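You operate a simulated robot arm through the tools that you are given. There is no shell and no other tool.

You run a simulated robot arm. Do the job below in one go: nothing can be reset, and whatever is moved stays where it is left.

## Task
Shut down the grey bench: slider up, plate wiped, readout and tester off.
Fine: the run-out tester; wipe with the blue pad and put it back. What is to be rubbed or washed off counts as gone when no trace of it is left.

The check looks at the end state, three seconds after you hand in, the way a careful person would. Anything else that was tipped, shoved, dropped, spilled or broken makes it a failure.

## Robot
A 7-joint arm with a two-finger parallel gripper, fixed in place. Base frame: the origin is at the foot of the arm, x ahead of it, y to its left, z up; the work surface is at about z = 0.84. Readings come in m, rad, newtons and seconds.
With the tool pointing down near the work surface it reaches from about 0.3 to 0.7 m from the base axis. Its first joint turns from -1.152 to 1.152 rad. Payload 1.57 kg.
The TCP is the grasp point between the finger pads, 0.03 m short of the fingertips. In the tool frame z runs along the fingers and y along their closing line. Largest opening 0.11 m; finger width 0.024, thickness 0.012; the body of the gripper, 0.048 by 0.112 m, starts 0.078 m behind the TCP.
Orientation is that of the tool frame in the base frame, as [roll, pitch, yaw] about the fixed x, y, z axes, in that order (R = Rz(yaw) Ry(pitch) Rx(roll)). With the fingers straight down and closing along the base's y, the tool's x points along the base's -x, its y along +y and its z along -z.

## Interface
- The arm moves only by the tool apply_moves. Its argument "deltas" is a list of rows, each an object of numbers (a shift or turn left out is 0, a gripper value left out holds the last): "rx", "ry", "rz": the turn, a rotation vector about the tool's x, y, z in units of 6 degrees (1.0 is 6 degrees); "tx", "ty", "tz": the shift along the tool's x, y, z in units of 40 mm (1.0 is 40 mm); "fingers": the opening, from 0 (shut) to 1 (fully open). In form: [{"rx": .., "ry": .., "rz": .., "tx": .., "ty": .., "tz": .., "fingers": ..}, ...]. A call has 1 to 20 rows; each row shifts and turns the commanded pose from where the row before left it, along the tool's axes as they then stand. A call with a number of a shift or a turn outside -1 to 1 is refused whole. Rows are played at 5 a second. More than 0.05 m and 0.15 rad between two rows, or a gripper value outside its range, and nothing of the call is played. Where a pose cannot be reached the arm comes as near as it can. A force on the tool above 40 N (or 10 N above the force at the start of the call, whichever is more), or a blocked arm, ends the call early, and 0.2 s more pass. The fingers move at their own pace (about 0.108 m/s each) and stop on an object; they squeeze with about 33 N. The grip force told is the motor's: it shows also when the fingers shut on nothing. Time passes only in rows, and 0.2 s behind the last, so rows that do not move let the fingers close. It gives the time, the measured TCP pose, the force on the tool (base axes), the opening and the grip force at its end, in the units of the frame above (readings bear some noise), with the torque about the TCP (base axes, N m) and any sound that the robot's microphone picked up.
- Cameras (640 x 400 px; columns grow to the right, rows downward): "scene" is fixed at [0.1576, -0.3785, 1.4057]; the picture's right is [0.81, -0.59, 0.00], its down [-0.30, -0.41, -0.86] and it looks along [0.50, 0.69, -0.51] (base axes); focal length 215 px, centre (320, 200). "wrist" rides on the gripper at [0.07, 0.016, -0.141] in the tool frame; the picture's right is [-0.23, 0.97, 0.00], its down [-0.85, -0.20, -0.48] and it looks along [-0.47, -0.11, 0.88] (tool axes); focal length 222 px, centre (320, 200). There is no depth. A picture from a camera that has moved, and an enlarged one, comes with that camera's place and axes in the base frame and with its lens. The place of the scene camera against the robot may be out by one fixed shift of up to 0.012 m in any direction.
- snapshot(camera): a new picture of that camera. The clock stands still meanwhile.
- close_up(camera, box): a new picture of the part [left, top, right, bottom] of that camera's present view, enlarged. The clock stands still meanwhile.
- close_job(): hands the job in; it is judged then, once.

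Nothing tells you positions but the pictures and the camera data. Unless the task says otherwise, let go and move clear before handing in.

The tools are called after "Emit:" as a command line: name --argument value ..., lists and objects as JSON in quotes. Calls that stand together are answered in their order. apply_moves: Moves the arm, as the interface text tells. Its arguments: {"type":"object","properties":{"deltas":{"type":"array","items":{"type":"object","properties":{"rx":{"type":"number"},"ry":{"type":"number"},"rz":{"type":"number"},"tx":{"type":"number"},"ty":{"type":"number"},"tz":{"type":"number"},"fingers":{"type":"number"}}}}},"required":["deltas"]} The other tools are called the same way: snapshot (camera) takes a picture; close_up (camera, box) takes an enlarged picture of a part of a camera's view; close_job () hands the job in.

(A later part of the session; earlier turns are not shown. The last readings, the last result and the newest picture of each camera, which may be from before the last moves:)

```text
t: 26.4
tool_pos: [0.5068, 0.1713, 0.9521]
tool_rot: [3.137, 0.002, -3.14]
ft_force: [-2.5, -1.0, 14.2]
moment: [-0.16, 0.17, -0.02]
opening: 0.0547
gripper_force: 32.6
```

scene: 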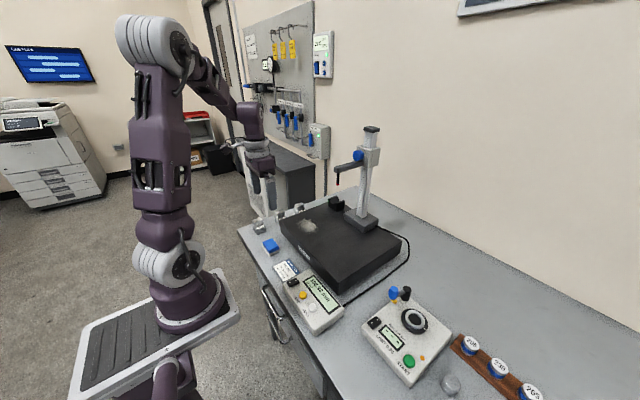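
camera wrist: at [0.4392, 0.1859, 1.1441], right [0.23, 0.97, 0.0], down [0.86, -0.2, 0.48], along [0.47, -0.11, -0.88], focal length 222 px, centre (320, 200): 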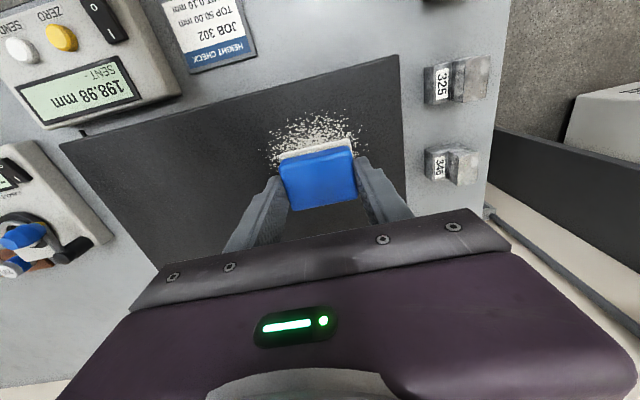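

The felt touched the plate at TCP z≈0.952 with about 14 N. I'll ease off slightly and make a first stroke along y.

Emit:
apply_moves --deltas '[{"tz": -0.015, "ty": 0.3}, {"ty": 0.4}, {"ty": 0.4}, {"ty": -0.5}, {"ty": -0.5}, {"ty": -0.5}, {"ty": -0.5}, {"ty": -0.15}, {}]'

Emit:
snapshot --camera "wrist"

Emit:
close_up --camera "scene" --box '[260, 180, 380, 260]'

```text
t: 28.4
tool_pos: [0.5074, 0.1291, 0.9516]
tool_rot: [3.136, 0.003, -3.141]
ft_force: [1.1, 11.3, 28.9]
moment: [0.23, 0.19, -0.03]
opening: 0.0548
gripper_force: 32.7
```

```text
taken
camera wrist: at [0.4365, 0.1454, 1.093], right [0.23, 0.97, 0.01], down [0.85, -0.2, 0.48], along [0.47, -0.1, -0.88], focal length 222 px, centre (320, 200)
```

wrist: 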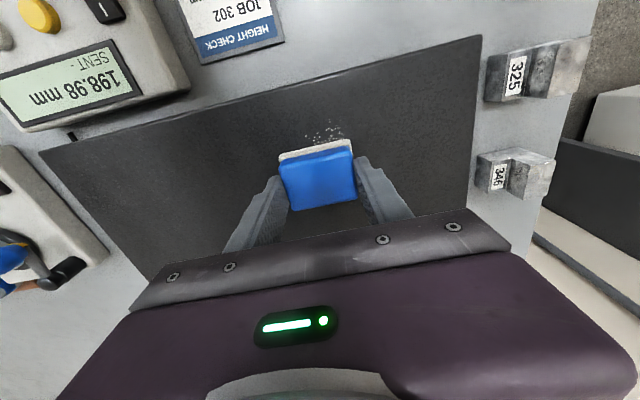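

```text
5.00 times, centred on (320, 220) of scene
camera zoom: at [0.1571, -0.3784, 1.4058], right [0.81, -0.59, 0.0], down [-0.3, -0.41, -0.86], along [0.51, 0.69, -0.51], focal length 1076 px, centre (320, 100)
```

zoom: 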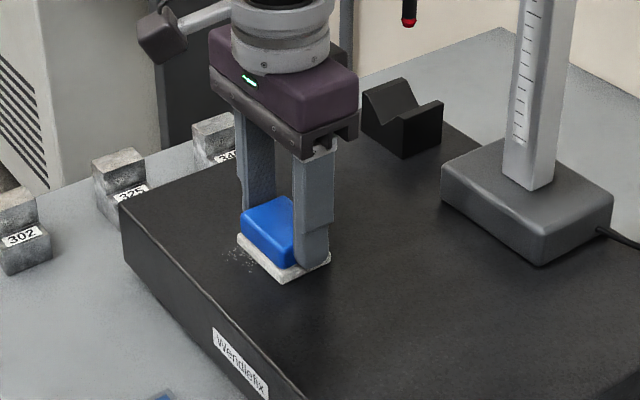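

The pad takes the dust off well and only specks at the front remain in view, though the press is a bit high at 29 N. I'll ease off and wipe the front strip.

Emit:
apply_moves --deltas '[{"tz": -0.04}, {"tx": 0.4}, {"tx": 0.35}, {"ty": 0.5}, {"ty": 0.5}, {"ty": 0.5}, {"ty": 0.5}, {"ty": 0.2}, {}]'

Emit:
snapshot --camera "wrist"

```text
t: 30.4
tool_pos: [0.4749, 0.2167, 0.9526]
tool_rot: [3.14, -0.002, 3.141]
ft_force: [0.4, 0.3, -0.9]
moment: [-0.02, 0.01, -0.01]
opening: 0.0549
gripper_force: 32.9
```

```text
taken
camera wrist: at [0.4058, 0.233, 1.0933], right [0.23, 0.97, 0.0], down [0.85, -0.2, 0.48], along [0.47, -0.11, -0.88], focal length 222 px, centre (320, 200)
```

wrist: 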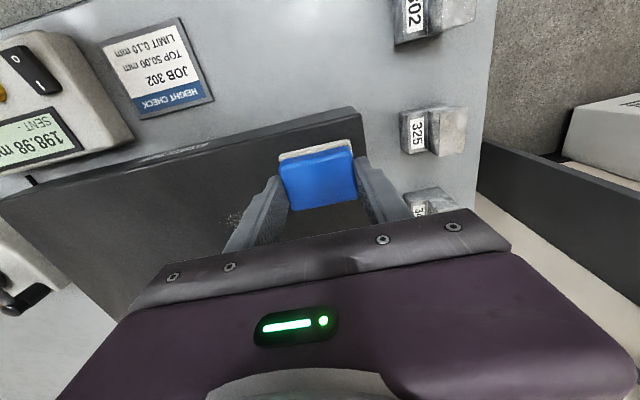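

Contact has become too light. I'll press down about 1.2 mm and stroke the front strip back the other way.

Emit:
apply_moves --deltas '[{"tz": 0.03}, {"ty": -0.5}, {"ty": -0.5}, {"ty": -0.5}, {"ty": -0.5}, {"ty": -0.2}, {}]'

Emit:
snapshot --camera "wrist"

Emit:
close_up --camera "scene" --box '[260, 180, 380, 260]'

```text
t: 32.0
tool_pos: [0.4764, 0.1275, 0.953]
tool_rot: [3.14, -0.001, 3.14]
ft_force: [0.2, 0.1, -0.4]
moment: [-0.01, 0.01, -0.02]
opening: 0.0549
gripper_force: 32.8
```

```text
taken
camera wrist: at [0.407, 0.1448, 1.0938], right [0.23, 0.97, 0.0], down [0.86, -0.2, 0.48], along [0.47, -0.11, -0.88], focal length 222 px, centre (320, 200)
```

wrist: 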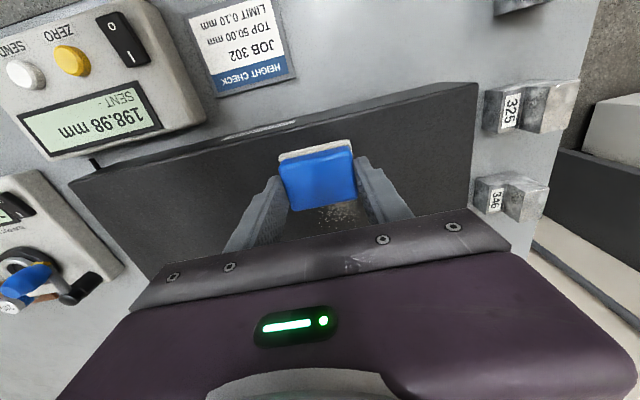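

```text
5.00 times, centred on (320, 220) of scene
camera zoom: at [0.1576, -0.3785, 1.4057], right [0.81, -0.59, 0.0], down [-0.3, -0.41, -0.86], along [0.5, 0.69, -0.51], focal length 1076 px, centre (320, 100)
```

zoom: 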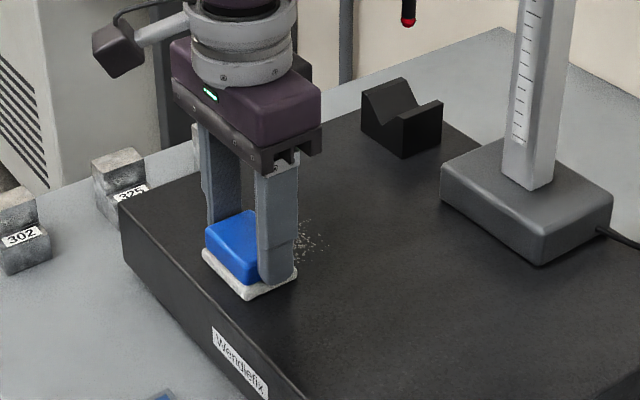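

Specks remain on the far side and contact is lost again. I'll press 2 mm lower, redo the front strip, then wipe the far strip.

Emit:
apply_moves --deltas '[{"tz": 0.05}, {"ty": 0.5}, {"ty": 0.5}, {"ty": 0.5}, {"ty": 0.5}, {"ty": 0.2}, {}]'

```text
t: 33.6
tool_pos: [0.4771, 0.215, 0.9528]
tool_rot: [3.138, 0.002, -3.141]
ft_force: [1.6, -6.8, 26.1]
moment: [-0.36, -0.13, -0.05]
opening: 0.055
gripper_force: 33.3
```

Contact is firm now at 26 N. I'll ease off a little and go to the far strip.

Emit:
apply_moves --deltas '[{"tz": -0.02}, {"tx": -0.5}, {"tx": -0.5}, {"tx": -0.5}, {"ty": -0.4}, {"ty": -0.4}, {"ty": -0.4}, {"ty": -0.4}, {"ty": -0.4}, {"ty": -0.15}, {}]'

Emit:
snapshot --camera "wrist"

Emit:
close_up --camera "scene" --box '[260, 180, 380, 260]'

```text
t: 36.0
tool_pos: [0.5364, 0.1311, 0.9511]
tool_rot: [3.14, 0.002, 3.139]
ft_force: [-0.7, 5.3, 19.0]
moment: [0.06, 0.1, -0.02]
opening: 0.0548
gripper_force: 32.8
```

```text
taken
camera wrist: at [0.4667, 0.1476, 1.0919], right [0.23, 0.97, 0.0], down [0.85, -0.2, 0.48], along [0.47, -0.1, -0.88], focal length 222 px, centre (320, 200)
```

wrist: 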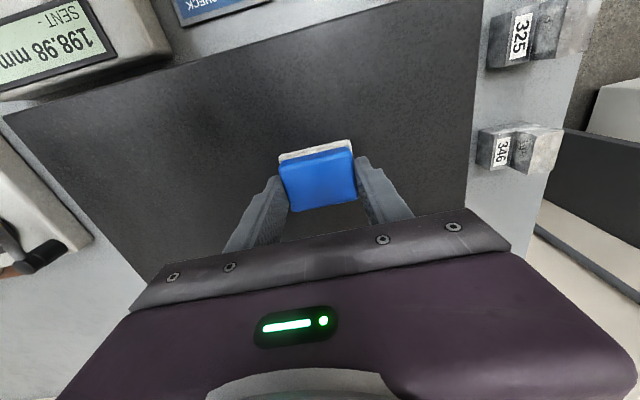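

```text
5.00 times, centred on (320, 220) of scene
camera zoom: at [0.1572, -0.3784, 1.4058], right [0.81, -0.59, 0.0], down [-0.3, -0.41, -0.86], along [0.5, 0.69, -0.51], focal length 1076 px, centre (320, 100)
```

zoom: 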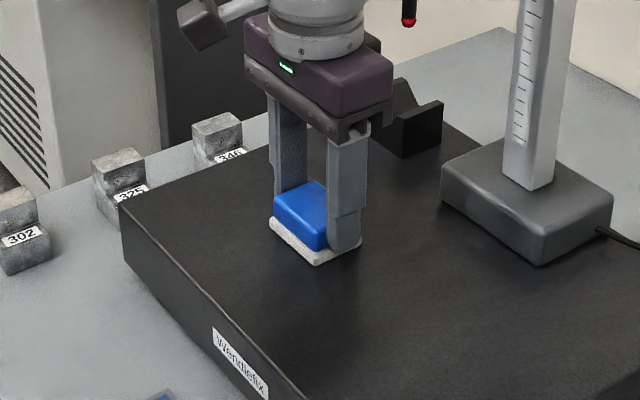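

The plate looks clean. I'll make extra overlapping passes to be sure no speck is left, then lift and inspect closely.

Emit:
apply_moves --deltas '[{"tx": -0.25}, {"ty": 0.45}, {"ty": 0.45}, {"ty": 0.45}, {"ty": 0.45}, {"ty": 0.35}, {"tx": 0.35}, {"tx": 0.3}, {"ty": -0.45}, {"ty": -0.45}, {"ty": -0.45}, {"ty": -0.45}, {"ty": -0.35}, {}]'

```text
t: 39.0
tool_pos: [0.5209, 0.1295, 0.9508]
tool_rot: [3.139, -0.001, -3.141]
ft_force: [0.6, 3.8, 12.3]
moment: [0.14, -0.07, 0.01]
opening: 0.055
gripper_force: 33.3
```

Emit:
apply_moves --deltas '[{"tx": 0.35}, {"tx": 0.35}, {"ty": 0.45}, {"ty": 0.45}, {"ty": 0.45}, {"ty": 0.45}, {"ty": 0.35}, {"tx": 0.4}, {"ty": -0.45}, {"ty": -0.45}, {"ty": -0.45}, {"ty": -0.45}, {"ty": -0.35}, {}]'

```text
t: 42.0
tool_pos: [0.4764, 0.1304, 0.9514]
tool_rot: [3.138, -0.001, -3.141]
ft_force: [0.4, -0.2, 0.0]
moment: [-0.03, 0.01, 0.03]
opening: 0.0548
gripper_force: 33.3
```

I'll lift off and back away so both cameras can see the wiped area.

Emit:
apply_moves --deltas '[{"tz": -0.6}, {"tz": -0.9}, {"tz": -0.9}, {"tz": -0.9}, {"tz": -0.9}, {"tx": 0.8, "ty": 0.3}, {"tx": 0.8, "ty": 0.4}, {"tx": 0.8, "ty": 0.4}, {"tx": 0.35, "ty": 0.6}, {}]'

Emit:
snapshot --camera "wrist"

Emit:
close_up --camera "scene" --box '[270, 190, 370, 260]'

```text
t: 44.2
tool_pos: [0.3658, 0.196, 1.1166]
tool_rot: [3.139, -0.001, -3.141]
ft_force: [-0.1, -0.1, -0.3]
moment: [-0.02, 0.01, 0.01]
opening: 0.055
gripper_force: 33.1
```

```text
taken
camera wrist: at [0.2951, 0.2128, 1.2585], right [0.23, 0.97, 0.0], down [0.85, -0.2, 0.48], along [0.47, -0.11, -0.88], focal length 222 px, centre (320, 200)
```

wrist: 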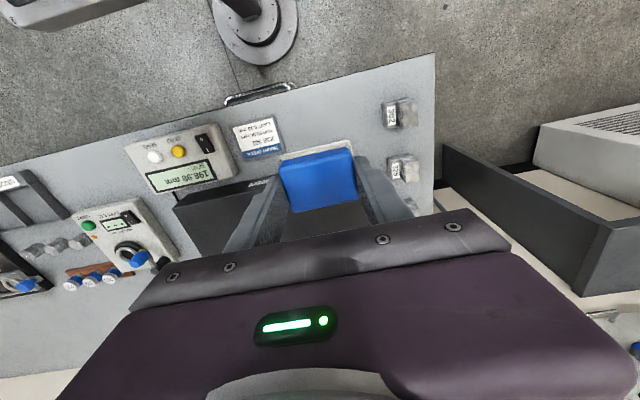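

```text
5.71 times, centred on (320, 225) of scene
camera zoom: at [0.1576, -0.3785, 1.4057], right [0.81, -0.59, 0.0], down [-0.3, -0.41, -0.86], along [0.5, 0.69, -0.51], focal length 1230 px, centre (320, 57)
```

zoom: 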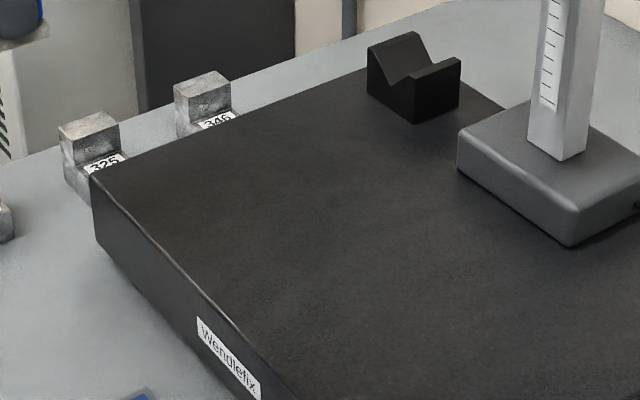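

The plate looks clean in the scene view. I'll enlarge further to be sure before putting the pad back.

Emit:
close_up --camera "scene" --box '[285, 205, 335, 245]'

Emit:
apply_moves --deltas '[{"tx": -0.9}, {"tx": -0.9}, {"tx": -0.9}, {"tx": -0.9}, {"tx": -0.9}, {"ty": 0.4}, {}]'

Emit:
snapshot --camera "wrist"

Emit:
close_up --camera "wrist" --box '[180, 60, 420, 200]'

```text
10.00 times, centred on (310, 225) of scene
camera zoom: at [0.1576, -0.3785, 1.4057], right [0.81, -0.59, 0.0], down [-0.3, -0.41, -0.86], along [0.5, 0.69, -0.51], focal length 2152 px, centre (420, -50)
```

zoom: 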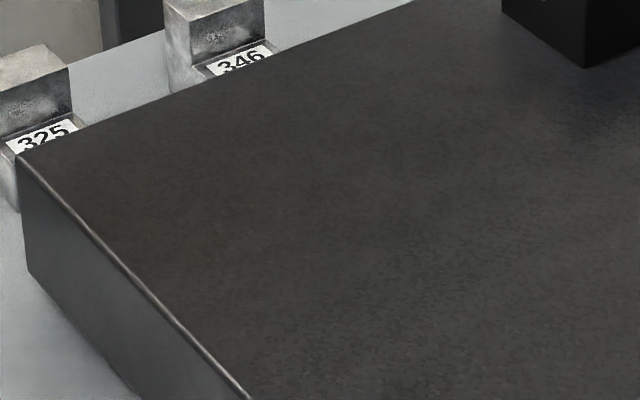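

```text
t: 45.8
tool_pos: [0.5476, 0.2124, 1.1195]
tool_rot: [3.139, -0.002, -3.141]
ft_force: [-0.5, -0.6, -0.5]
moment: [-0.03, 0.02, -0.03]
opening: 0.0547
gripper_force: 32.7
```

```text
taken
camera wrist: at [0.4773, 0.2293, 1.2602], right [0.23, 0.97, 0.0], down [0.85, -0.2, 0.48], along [0.47, -0.11, -0.88], focal length 222 px, centre (320, 200)
```

wrist: 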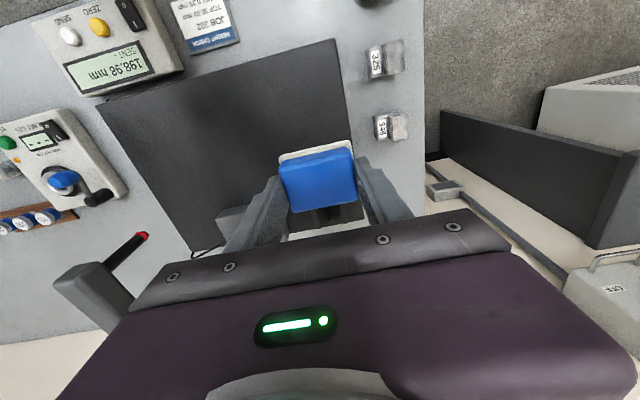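

```text
2.67 times, centred on (300, 130) of wrist
camera zoom: at [0.4773, 0.2293, 1.2602], right [0.23, 0.97, 0.0], down [0.85, -0.2, 0.48], along [0.47, -0.11, -0.88], focal length 592 px, centre (373, 387)
```

zoom: 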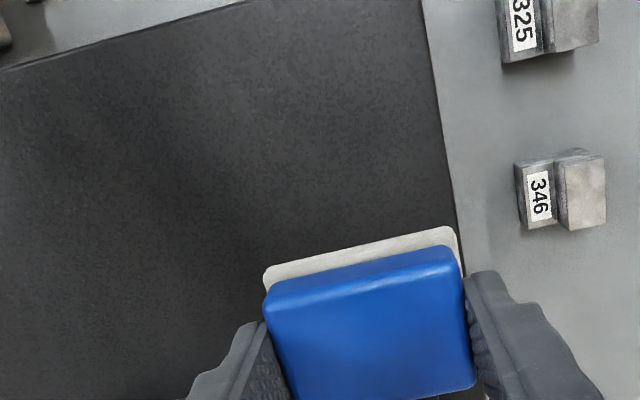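

No trace is left on the plate from either view. I'll carry the pad back to exactly where it was picked up and lower it most of the way.

Emit:
apply_moves --deltas '[{"tx": 0.9, "ty": -0.16}, {"tx": 0.9, "ty": -0.2}, {"tx": 0.9}, {"tx": 0.9}, {"tx": 0.9}, {}, {"tz": 0.9}, {"tz": 0.9}, {"tz": 0.9}, {"tz": 0.9}, {"tz": 0.9}, {"tz": 0.7}, {"tz": 0.4}, {}]'

Emit:
close_up --camera "scene" --box '[240, 210, 320, 270]'

Emit:
snapshot --camera "wrist"

```text
t: 48.8
tool_pos: [0.3661, 0.199, 0.8961]
tool_rot: [3.137, 0.0, -3.14]
ft_force: [0.1, 0.8, -1.1]
moment: [0.03, 0.02, 0.0]
opening: 0.0549
gripper_force: 32.9
```

```text
6.67 times, centred on (280, 240) of scene
camera zoom: at [0.1576, -0.3785, 1.4057], right [0.81, -0.59, 0.0], down [-0.3, -0.41, -0.86], along [0.5, 0.69, -0.51], focal length 1435 px, centre (587, -67)
```

zoom: 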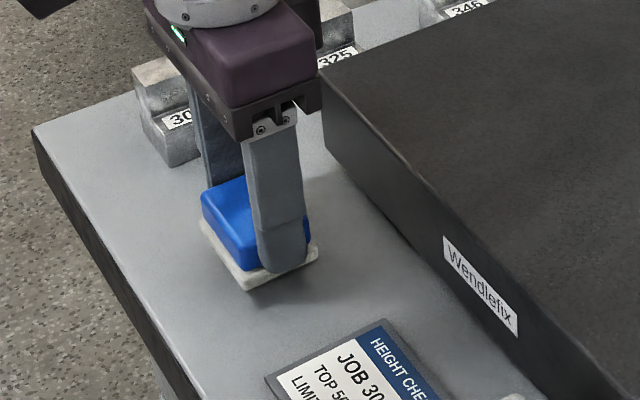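

```text
taken
camera wrist: at [0.2961, 0.2149, 1.0371], right [0.23, 0.97, 0.0], down [0.85, -0.2, 0.48], along [0.47, -0.11, -0.88], focal length 222 px, centre (320, 200)
```

wrist: 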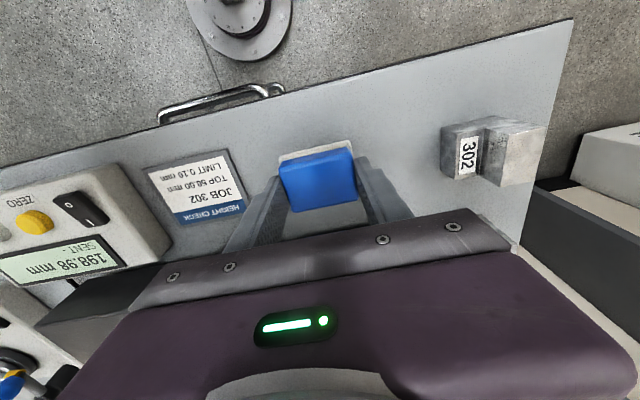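

I'm 14 mm above the bench in the original position. Lowering the rest gently while watching the force.

Emit:
apply_moves --deltas '[{"tz": 0.15}, {"tz": 0.1}, {"tz": 0.05}, {"tz": 0.03}, {}]'

```text
t: 50.0
tool_pos: [0.3665, 0.2011, 0.8828]
tool_rot: [3.138, 0.001, 3.141]
ft_force: [-0.9, -1.0, 0.0]
moment: [-0.03, 0.0, -0.03]
opening: 0.0549
gripper_force: 32.8
```

Emit:
apply_moves --deltas '[{"tz": 0.02}, {"tz": 0.02}, {}]'

```text
t: 50.8
tool_pos: [0.3661, 0.2005, 0.8809]
tool_rot: [3.138, -0.001, -3.14]
ft_force: [-0.2, -1.8, 6.7]
moment: [-0.24, -0.08, -0.04]
opening: 0.0549
gripper_force: 32.7
```

The felt is on the bench with a light 6.7 N. Releasing and rising straight up.

Emit:
apply_moves --deltas '[{"fingers": 0.6}, {"fingers": 0.8}, {}, {"tz": -0.5}, {"tz": -0.9}, {"tz": -0.9}, {"tz": -0.9}, {"tz": -0.9}, {}]'

Emit:
snapshot --camera "wrist"

Emit:
close_up --camera "scene" --box '[240, 220, 320, 280]'

```text
t: 52.8
tool_pos: [0.366, 0.1984, 1.0459]
tool_rot: [3.14, 0.001, 3.141]
ft_force: [-0.3, -0.3, -0.7]
moment: [0.01, -0.02, -0.03]
opening: 0.088
gripper_force: 0.0
```

```text
taken
camera wrist: at [0.2966, 0.2148, 1.1861], right [0.23, 0.97, 0.0], down [0.85, -0.2, 0.48], along [0.47, -0.11, -0.88], focal length 222 px, centre (320, 200)
```

wrist: 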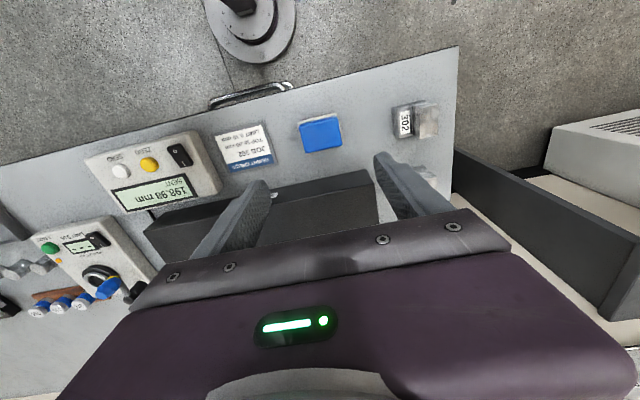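

```text
6.67 times, centred on (280, 250) of scene
camera zoom: at [0.1576, -0.3785, 1.4057], right [0.81, -0.59, 0.0], down [-0.3, -0.41, -0.86], along [0.5, 0.69, -0.51], focal length 1435 px, centre (587, -133)
```

zoom: 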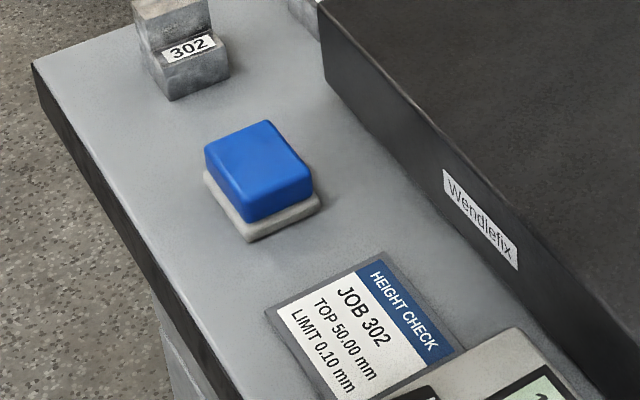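

The pad is back exactly as it stood. Next is the readout switch: I'll move over it with the fingers shut and measure it.

Emit:
apply_moves --deltas '[{"ty": -0.95, "fingers": 0}, {"ty": -1}, {"ty": -1}, {"ty": -1}, {"ty": -1}, {}]'

Emit:
snapshot --camera "wrist"

Emit:
close_up --camera "wrist" --box '[220, 60, 420, 200]'

```text
t: 54.2
tool_pos: [0.3676, 0.0008, 1.043]
tool_rot: [3.137, -0.001, -3.141]
ft_force: [-0.2, -0.6, 0.0]
moment: [0.01, 0.0, -0.03]
opening: 0.0001
gripper_force: 20.8
```

```text
taken
camera wrist: at [0.2968, 0.0167, 1.1848], right [0.23, 0.97, 0.0], down [0.85, -0.2, 0.48], along [0.47, -0.11, -0.88], focal length 222 px, centre (320, 200)
```

wrist: 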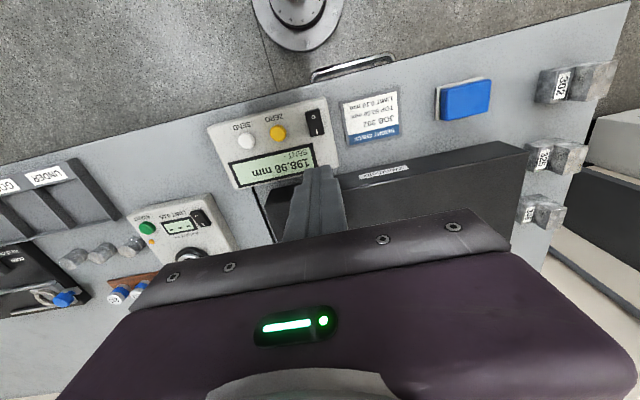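

```text
2.86 times, centred on (320, 130) of wrist
camera zoom: at [0.2968, 0.0167, 1.1848], right [0.23, 0.97, 0.0], down [0.85, -0.2, 0.48], along [0.47, -0.11, -0.88], focal length 635 px, centre (320, 400)
```

zoom: 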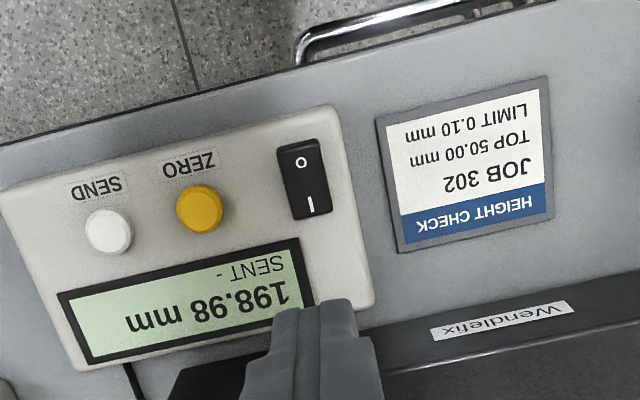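

The rocker spans x≈0.330–0.361 at y≈-0.002, with the O end nearer me at x≈0.337 and z≈0.886, standing proud. I'll come down above the O end and tilt the closed fingers 18° so only a tip edge presses it.

Emit:
apply_moves --deltas '[{"tx": 0.74, "ty": -0.07}, {"tz": 0.9}, {"tz": 0.9}, {"tz": 0.7}, {"ry": 1}, {"ry": 1}, {"ry": 1}, {}]'

Emit:
snapshot --camera "wrist"

Emit:
close_up --camera "scene" --box '[260, 240, 360, 320]'

```text
t: 56.0
tool_pos: [0.3362, -0.0, 0.9426]
tool_rot: [3.136, -0.314, -3.14]
ft_force: [0.0, 0.0, -0.4]
moment: [-0.03, -0.05, 0.0]
opening: 0.0
gripper_force: 20.9
```

```text
taken
camera wrist: at [0.3144, 0.0159, 1.0982], right [0.22, 0.97, -0.07], down [0.96, -0.2, 0.19], along [0.17, -0.11, -0.98], focal length 222 px, centre (320, 200)
```

wrist: 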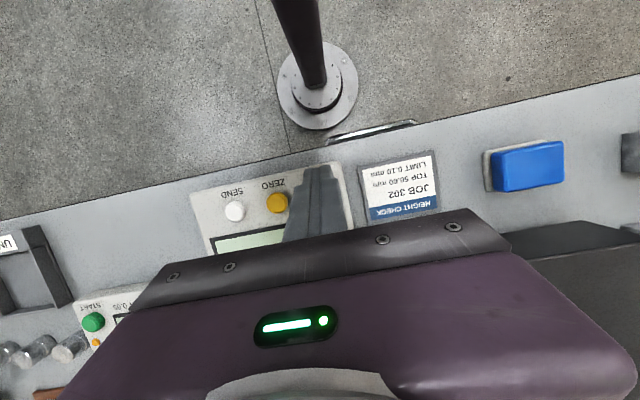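

```text
5.00 times, centred on (310, 280) of scene
camera zoom: at [0.1576, -0.3785, 1.4057], right [0.81, -0.59, 0.0], down [-0.3, -0.41, -0.86], along [0.5, 0.69, -0.51], focal length 1076 px, centre (370, -200)
```

zoom: 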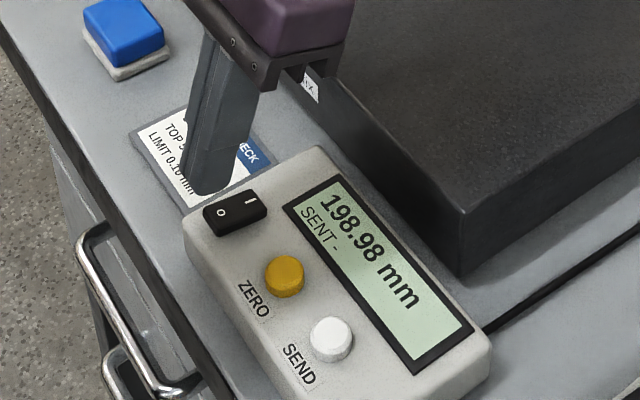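

The tip edge is above the O end, about 22 mm up. I'll descend straight down (base z) in small steps.

Emit:
apply_moves --deltas '[{"tx": -0.077, "tz": 0.238}, {"tx": -0.077, "tz": 0.238}, {}]'

Emit:
close_up --camera "scene" --box '[270, 260, 340, 316]'

Emit:
close_up --camera "wrist" --box '[220, 120, 420, 240]'

```text
t: 56.8
tool_pos: [0.3371, -0.0007, 0.923]
tool_rot: [3.139, -0.314, -3.141]
ft_force: [0.5, 0.2, 0.3]
moment: [0.01, 0.0, 0.0]
opening: 0.0
gripper_force: 21.6
```

```text
7.14 times, centred on (305, 288) of scene
camera zoom: at [0.1576, -0.3785, 1.4057], right [0.81, -0.59, 0.0], down [-0.3, -0.41, -0.86], along [0.5, 0.69, -0.51], focal length 1537 px, centre (427, -429)
```

zoom: 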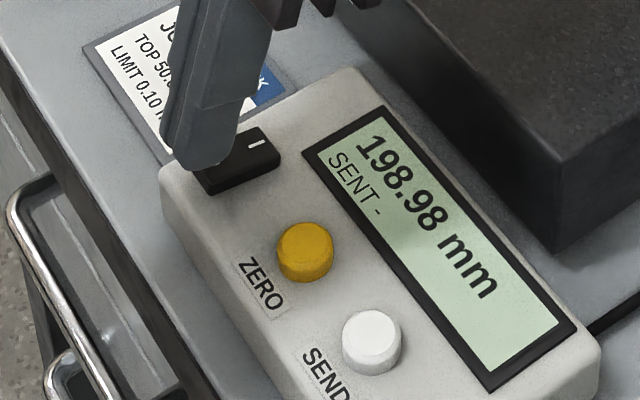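

```text
3.20 times, centred on (320, 180) of wrist
camera zoom: at [0.3142, 0.0154, 1.0788], right [0.22, 0.97, -0.07], down [0.96, -0.2, 0.19], along [0.17, -0.11, -0.98], focal length 711 px, centre (320, 264)
```

zoom: 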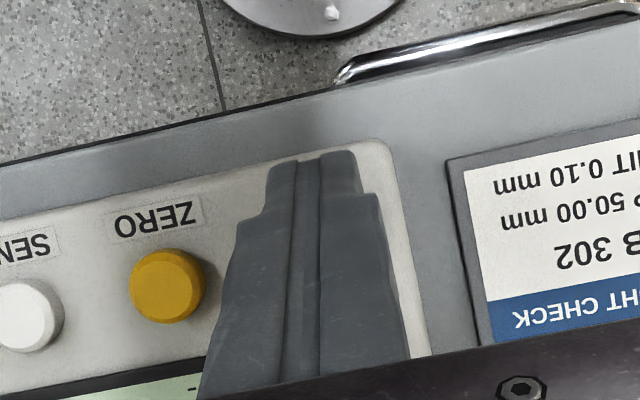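

Emit:
apply_moves --deltas '[{"tx": -0.0232, "tz": 0.0713}, {"tx": -0.0155, "tz": 0.0475}, {}]'

Emit:
close_up --camera "scene" --box '[270, 260, 340, 316]'

```text
t: 57.6
tool_pos: [0.3367, -0.0009, 0.9175]
tool_rot: [3.138, -0.315, -3.139]
ft_force: [0.4, 0.0, -0.7]
moment: [0.0, 0.02, 0.03]
opening: 0.0
gripper_force: 21.2
```

```text
7.14 times, centred on (305, 288) of scene
camera zoom: at [0.1576, -0.3785, 1.4057], right [0.81, -0.59, 0.0], down [-0.3, -0.41, -0.86], along [0.5, 0.69, -0.51], focal length 1537 px, centre (427, -429)
```

zoom: 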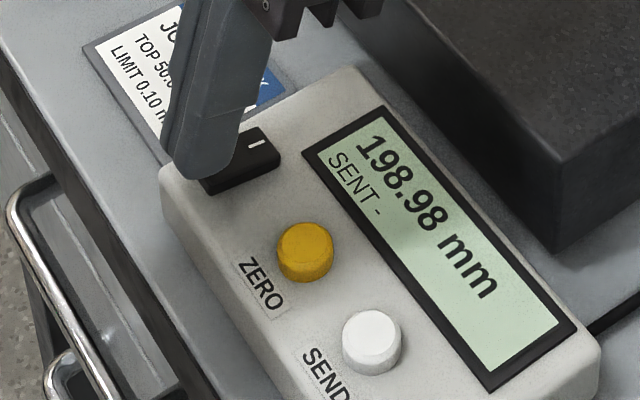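

Emit:
apply_moves --deltas '[{"tx": -0.0155, "tz": 0.0475}, {"tx": -0.0155, "tz": 0.0475}, {}]'

Emit:
close_up --camera "scene" --box '[270, 260, 340, 316]'

```text
t: 58.4
tool_pos: [0.3345, -0.0002, 0.9139]
tool_rot: [3.138, -0.313, -3.141]
ft_force: [0.4, 0.4, 0.4]
moment: [-0.03, 0.02, 0.03]
opening: 0.0
gripper_force: 21.3
```

```text
7.14 times, centred on (305, 288) of scene
camera zoom: at [0.1576, -0.3785, 1.4057], right [0.81, -0.59, 0.0], down [-0.3, -0.41, -0.86], along [0.5, 0.69, -0.51], focal length 1537 px, centre (427, -429)
```

zoom: 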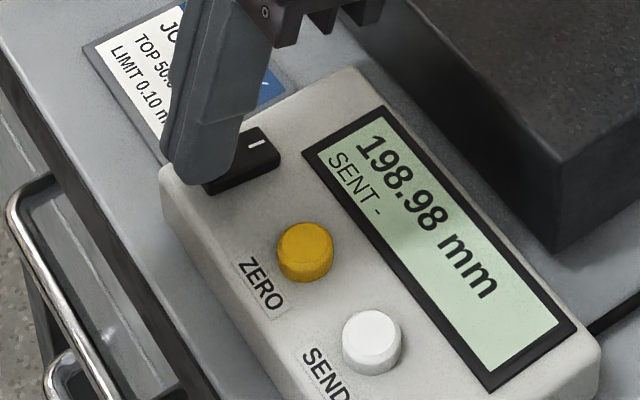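

There's still no contact, and the tip looks to be at the very front end of the rocker. I'll raise it, shift 7 mm towards +x and come down again.

Emit:
apply_moves --deltas '[{"tx": 0.046, "tz": -0.143}, {"tx": -0.166, "tz": -0.054}, {"tx": -0.0155, "tz": 0.0475}, {}]'

Emit:
close_up --camera "scene" --box '[270, 260, 340, 316]'

```text
t: 59.4
tool_pos: [0.3444, -0.0003, 0.9196]
tool_rot: [3.139, -0.315, -3.14]
ft_force: [-0.3, 0.1, 0.4]
moment: [0.0, 0.0, -0.01]
opening: 0.0
gripper_force: 20.9
```

```text
7.14 times, centred on (305, 288) of scene
camera zoom: at [0.1576, -0.3785, 1.4057], right [0.81, -0.59, 0.0], down [-0.3, -0.41, -0.86], along [0.5, 0.69, -0.51], focal length 1537 px, centre (427, -429)
```

zoom: 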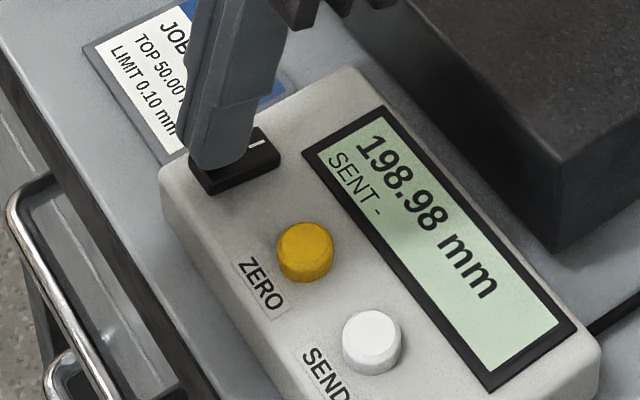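

Emit:
apply_moves --deltas '[{"tx": 0.0476, "tz": 0.0155}, {"tx": -0.0155, "tz": 0.0475}, {"tx": -0.0155, "tz": 0.0475}, {}]'

Emit:
close_up --camera "scene" --box '[270, 260, 340, 316]'

```text
t: 60.4
tool_pos: [0.3416, -0.001, 0.9147]
tool_rot: [3.137, -0.314, -3.14]
ft_force: [1.2, -0.1, 0.6]
moment: [-0.01, 0.0, -0.03]
opening: 0.0001
gripper_force: 20.8
```

```text
7.14 times, centred on (305, 288) of scene
camera zoom: at [0.1576, -0.3785, 1.4057], right [0.81, -0.59, 0.0], down [-0.3, -0.41, -0.86], along [0.5, 0.69, -0.51], focal length 1537 px, centre (427, -429)
```

zoom: 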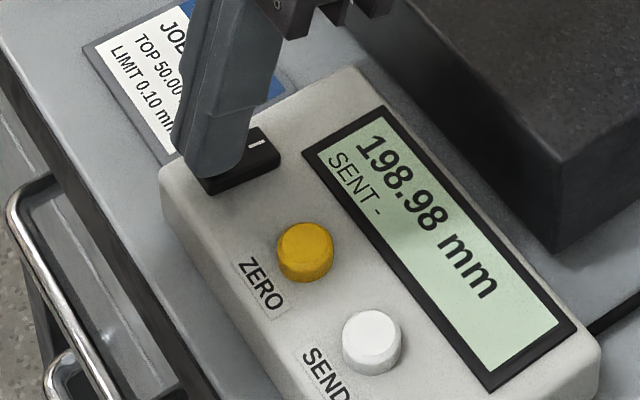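

Emit:
apply_moves --deltas '[{"tx": -0.0155, "tz": 0.0475}, {"tx": -0.0155, "tz": 0.0475}, {}]'

Emit:
close_up --camera "scene" --box '[270, 260, 340, 316]'

```text
t: 61.0
tool_pos: [0.3394, -0.0009, 0.9117]
tool_rot: [3.138, -0.319, 3.141]
ft_force: [-1.4, 0.4, 11.8]
moment: [0.03, 0.04, -0.11]
opening: 0.0
gripper_force: 21.1
stopped in row 3: the force on the tool passed its limit at 50 N (the readings are from after the stop); the commanded pose is now the measured one
```

```text
7.14 times, centred on (305, 288) of scene
camera zoom: at [0.1574, -0.3785, 1.4058], right [0.81, -0.59, 0.0], down [-0.3, -0.41, -0.86], along [0.5, 0.69, -0.51], focal length 1537 px, centre (427, -429)
```

zoom: 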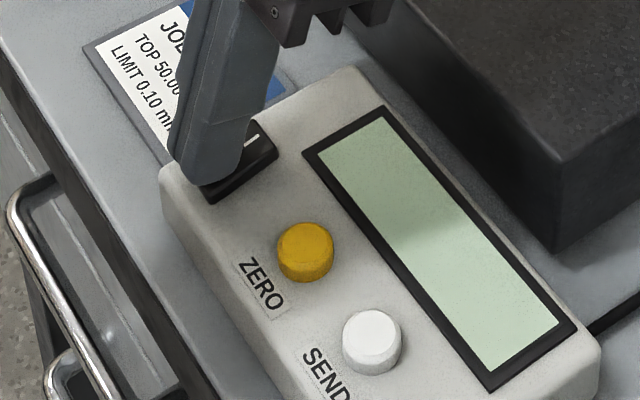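

The rocker flipped and the readout's display is blank. I'll rise straight up and check nothing else shifted.

Emit:
apply_moves --deltas '[{"tx": 0.12, "tz": -0.37}, {"tx": 0.3, "tz": -0.92}, {"tx": 0.3, "tz": -0.92}, {"tx": 0.3, "tz": -0.92}, {"ry": -1}, {"ry": -1}, {"ry": -1}, {}]'

Emit:
close_up --camera "scene" --box '[260, 240, 360, 340]'

Emit:
snapshot --camera "wrist"

Emit:
snapshot --camera "scene"

```text
t: 62.9
tool_pos: [0.3417, -0.0011, 1.0438]
tool_rot: [3.14, -0.004, -3.141]
ft_force: [-0.2, -0.1, 0.2]
moment: [-0.02, 0.0, 0.03]
opening: 0.0001
gripper_force: 21.5
```

```text
4.00 times, centred on (310, 290) of scene
camera zoom: at [0.1576, -0.3785, 1.4057], right [0.81, -0.59, 0.0], down [-0.3, -0.41, -0.86], along [0.5, 0.69, -0.51], focal length 861 px, centre (360, -160)
```

zoom: 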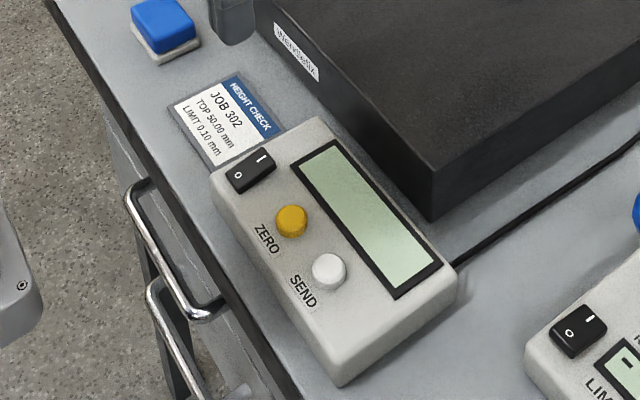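

```text
taken
camera wrist: at [0.2726, 0.0151, 1.1847], right [0.23, 0.97, 0.0], down [0.86, -0.2, 0.47], along [0.46, -0.11, -0.88], focal length 222 px, centre (320, 200)
```

wrist: 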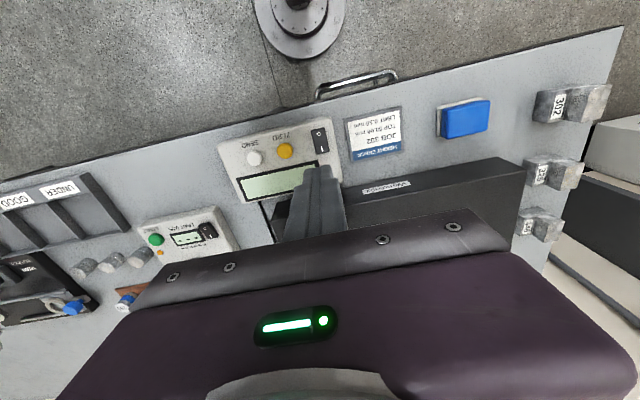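

```text
taken
```

scene: 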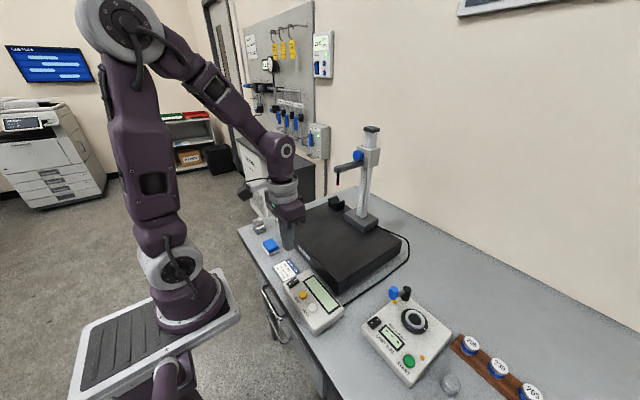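

The readout is off and everything around it is in place. Now I'll move over the run-out tester's switch and measure it.

Emit:
apply_moves --deltas '[{"ty": -0.8, "tx": -0.5}, {"ty": -0.8, "tx": -0.5}, {"ty": -0.8, "tx": -0.5}, {"ty": -0.8, "tx": -0.5}, {"ty": -0.8, "tx": -0.5}, {"ty": -0.8, "tx": -0.5}, {"ty": -0.6}, {}]'

Emit:
snapshot --camera "wrist"

Emit:
close_up --camera "wrist" --box '[220, 90, 420, 230]'

Emit:
close_up --camera "scene" --box '[340, 270, 460, 390]'

```text
t: 64.7
tool_pos: [0.4604, -0.2178, 1.0438]
tool_rot: [3.14, -0.007, 3.141]
ft_force: [-0.6, 0.4, -0.3]
moment: [0.03, -0.01, -0.03]
opening: 0.0002
gripper_force: 21.3
```

```text
taken
camera wrist: at [0.3923, -0.2022, 1.1862], right [0.23, 0.97, 0.0], down [0.86, -0.2, 0.47], along [0.46, -0.11, -0.88], focal length 222 px, centre (320, 200)
```

wrist: 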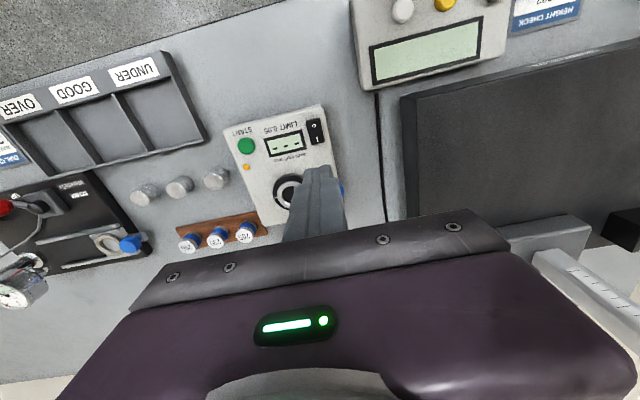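

```text
2.86 times, centred on (320, 160) of wrist
camera zoom: at [0.3923, -0.2022, 1.1862], right [0.23, 0.97, 0.0], down [0.86, -0.2, 0.47], along [0.46, -0.11, -0.88], focal length 635 px, centre (320, 314)
```

zoom: 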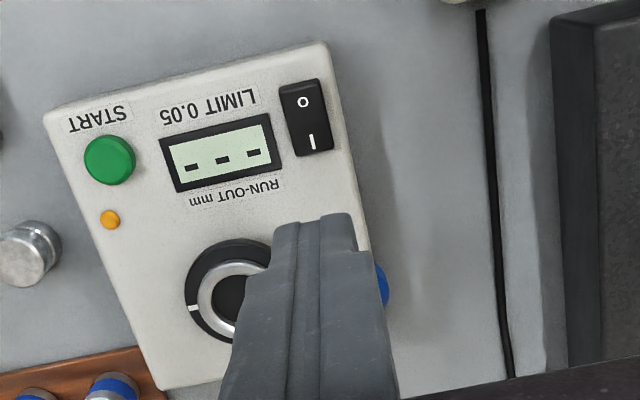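

```text
3.33 times, centred on (400, 330) of scene
camera zoom: at [0.1576, -0.3785, 1.4057], right [0.81, -0.59, 0.0], down [-0.3, -0.41, -0.86], along [0.5, 0.69, -0.51], focal length 717 px, centre (53, -233)
```

zoom: 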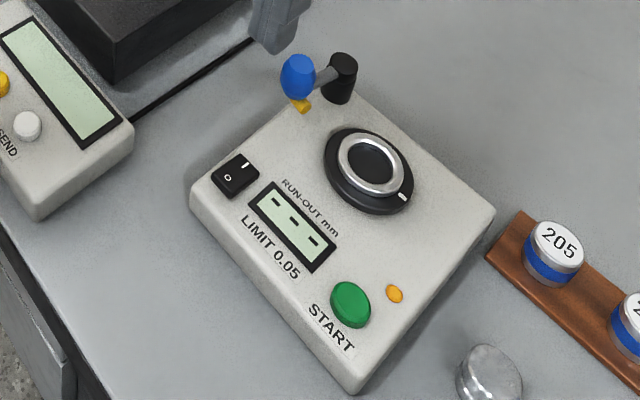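

The tester's rocker spans x≈0.433–0.467 at y≈-0.223, with the O mark at x≈0.443, z≈0.880. I'll come down above it and use the same 18° tilt that worked before.

Emit:
apply_moves --deltas '[{"tx": 0.36, "ty": -0.13}, {"tz": 0.9}, {"tz": 0.9}, {"tz": 0.6}, {"ry": 1}, {"ry": 1}, {"ry": 1}, {}]'

Emit:
snapshot --camera "wrist"

Emit:
close_up --camera "scene" --box '[340, 260, 440, 360]'

```text
t: 66.5
tool_pos: [0.4464, -0.2229, 0.9474]
tool_rot: [3.139, -0.322, 3.141]
ft_force: [0.5, 0.6, -0.4]
moment: [0.01, 0.0, -0.03]
opening: 0.0001
gripper_force: 22.0
```

```text
taken
camera wrist: at [0.4242, -0.2063, 1.103], right [0.22, 0.97, -0.07], down [0.96, -0.2, 0.18], along [0.17, -0.11, -0.98], focal length 222 px, centre (320, 200)
```

wrist: 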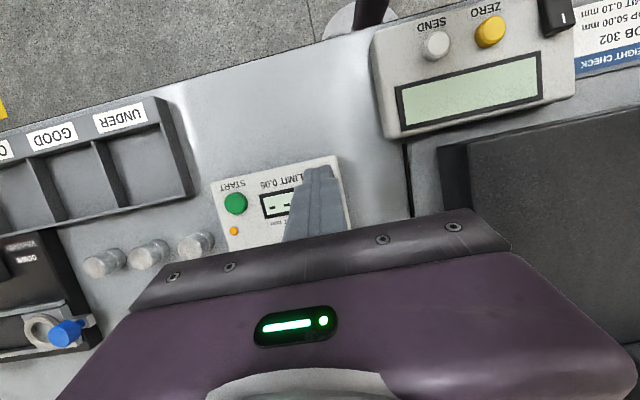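

```text
4.00 times, centred on (390, 310) of scene
camera zoom: at [0.1576, -0.3785, 1.4057], right [0.81, -0.59, 0.0], down [-0.3, -0.41, -0.86], along [0.5, 0.69, -0.51], focal length 861 px, centre (40, -240)
```

zoom: 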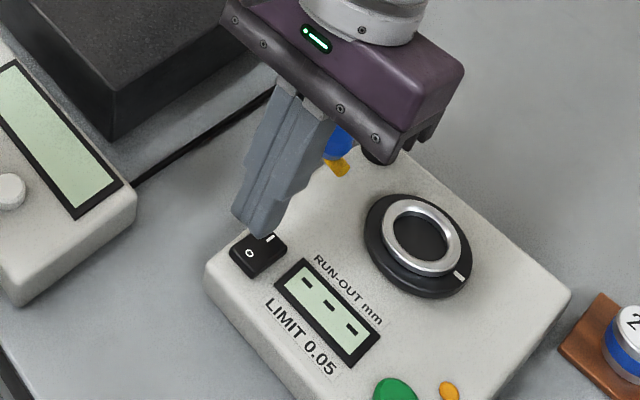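

The palm stays well above the blue lever (top ≈0.95). I'll descend 30 mm straight down towards the O end.

Emit:
apply_moves --deltas '[{"tx": -0.116, "tz": 0.357}, {"tx": -0.116, "tz": 0.357}, {}]'

Emit:
close_up --camera "scene" --box '[360, 290, 420, 340]'

Emit:
close_up --camera "wrist" --box '[220, 120, 420, 240]'

```text
t: 67.2
tool_pos: [0.4461, -0.2232, 0.917]
tool_rot: [3.139, -0.318, -3.142]
ft_force: [-0.4, -0.6, 0.1]
moment: [0.0, 0.02, 0.02]
opening: 0.0
gripper_force: 21.4
```

```text
8.00 times, centred on (390, 315) of scene
camera zoom: at [0.1576, -0.3785, 1.4057], right [0.81, -0.59, 0.0], down [-0.3, -0.41, -0.86], along [0.5, 0.69, -0.51], focal length 1722 px, centre (-240, -720)
```

zoom: 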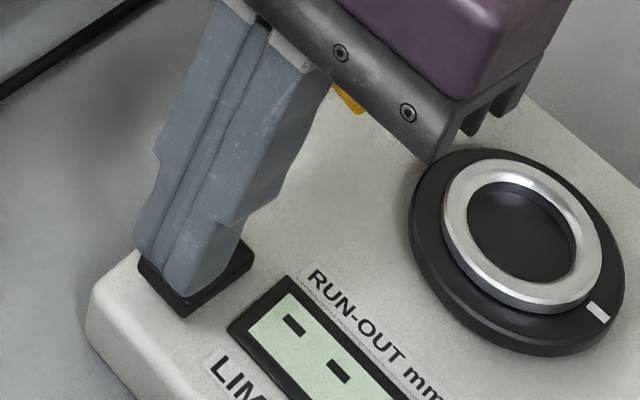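

```text
3.20 times, centred on (320, 180) of wrist
camera zoom: at [0.4244, -0.2063, 1.0725], right [0.22, 0.97, -0.07], down [0.96, -0.2, 0.19], along [0.17, -0.11, -0.98], focal length 711 px, centre (320, 264)
```

zoom: 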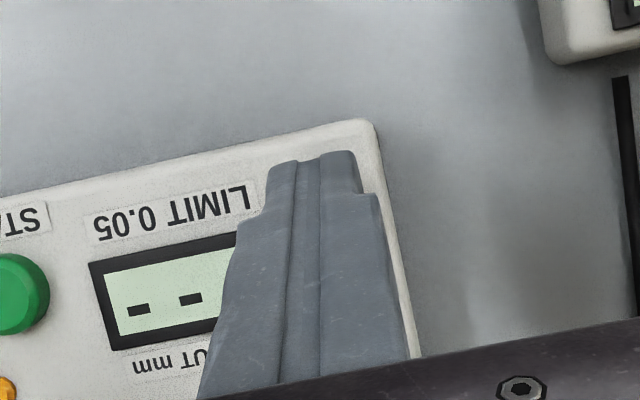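

The tip sits over the O end with the display and buttons clear. Descending in small steps now.

Emit:
apply_moves --deltas '[{"tx": -0.0155, "tz": 0.0475}, {"tx": -0.0155, "tz": 0.0475}, {"tx": -0.0078, "tz": 0.0238}, {}]'

Emit:
close_up --camera "scene" --box '[360, 290, 420, 340]'

```text
t: 68.2
tool_pos: [0.4454, -0.2222, 0.9115]
tool_rot: [3.139, -0.32, -3.141]
ft_force: [0.0, 0.9, 0.1]
moment: [0.01, 0.04, -0.02]
opening: 0.0
gripper_force: 21.7
```

```text
8.00 times, centred on (390, 315) of scene
camera zoom: at [0.1576, -0.3785, 1.4057], right [0.81, -0.59, 0.0], down [-0.3, -0.41, -0.86], along [0.5, 0.69, -0.51], focal length 1722 px, centre (-240, -720)
```

zoom: 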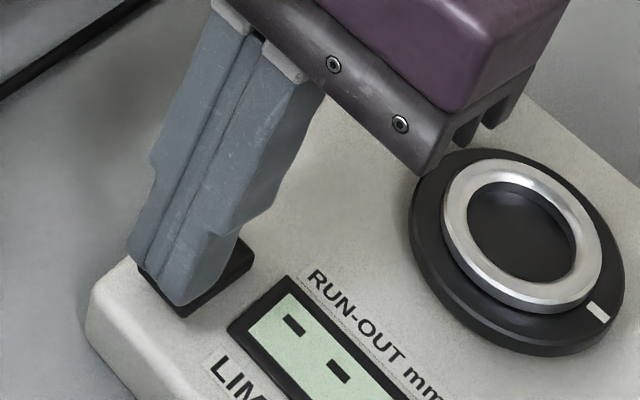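

Emit:
apply_moves --deltas '[{"tx": -0.0476, "tz": -0.0155}, {"tx": -0.0116, "tz": 0.0357}, {"tx": -0.0116, "tz": 0.0357}, {}]'

Emit:
close_up --camera "scene" --box '[360, 290, 420, 340]'

```text
t: 69.1
tool_pos: [0.4451, -0.2225, 0.9113]
tool_rot: [3.14, -0.322, -3.141]
ft_force: [-1.4, 1.0, 4.0]
moment: [0.04, 0.05, 0.03]
opening: 0.0002
gripper_force: 21.2
stopped in row 4: the force on the tool passed its limit at 42 N (the readings are from after the stop); the commanded pose is now the measured one
```

```text
8.00 times, centred on (390, 315) of scene
camera zoom: at [0.1575, -0.3785, 1.4058], right [0.81, -0.59, 0.0], down [-0.3, -0.41, -0.86], along [0.5, 0.69, -0.51], focal length 1722 px, centre (-240, -720)
```

zoom: 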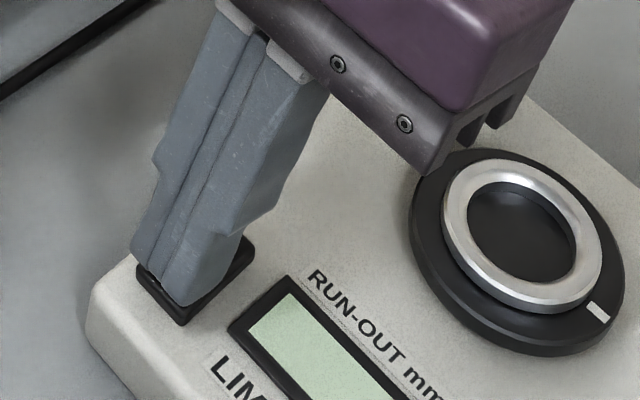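

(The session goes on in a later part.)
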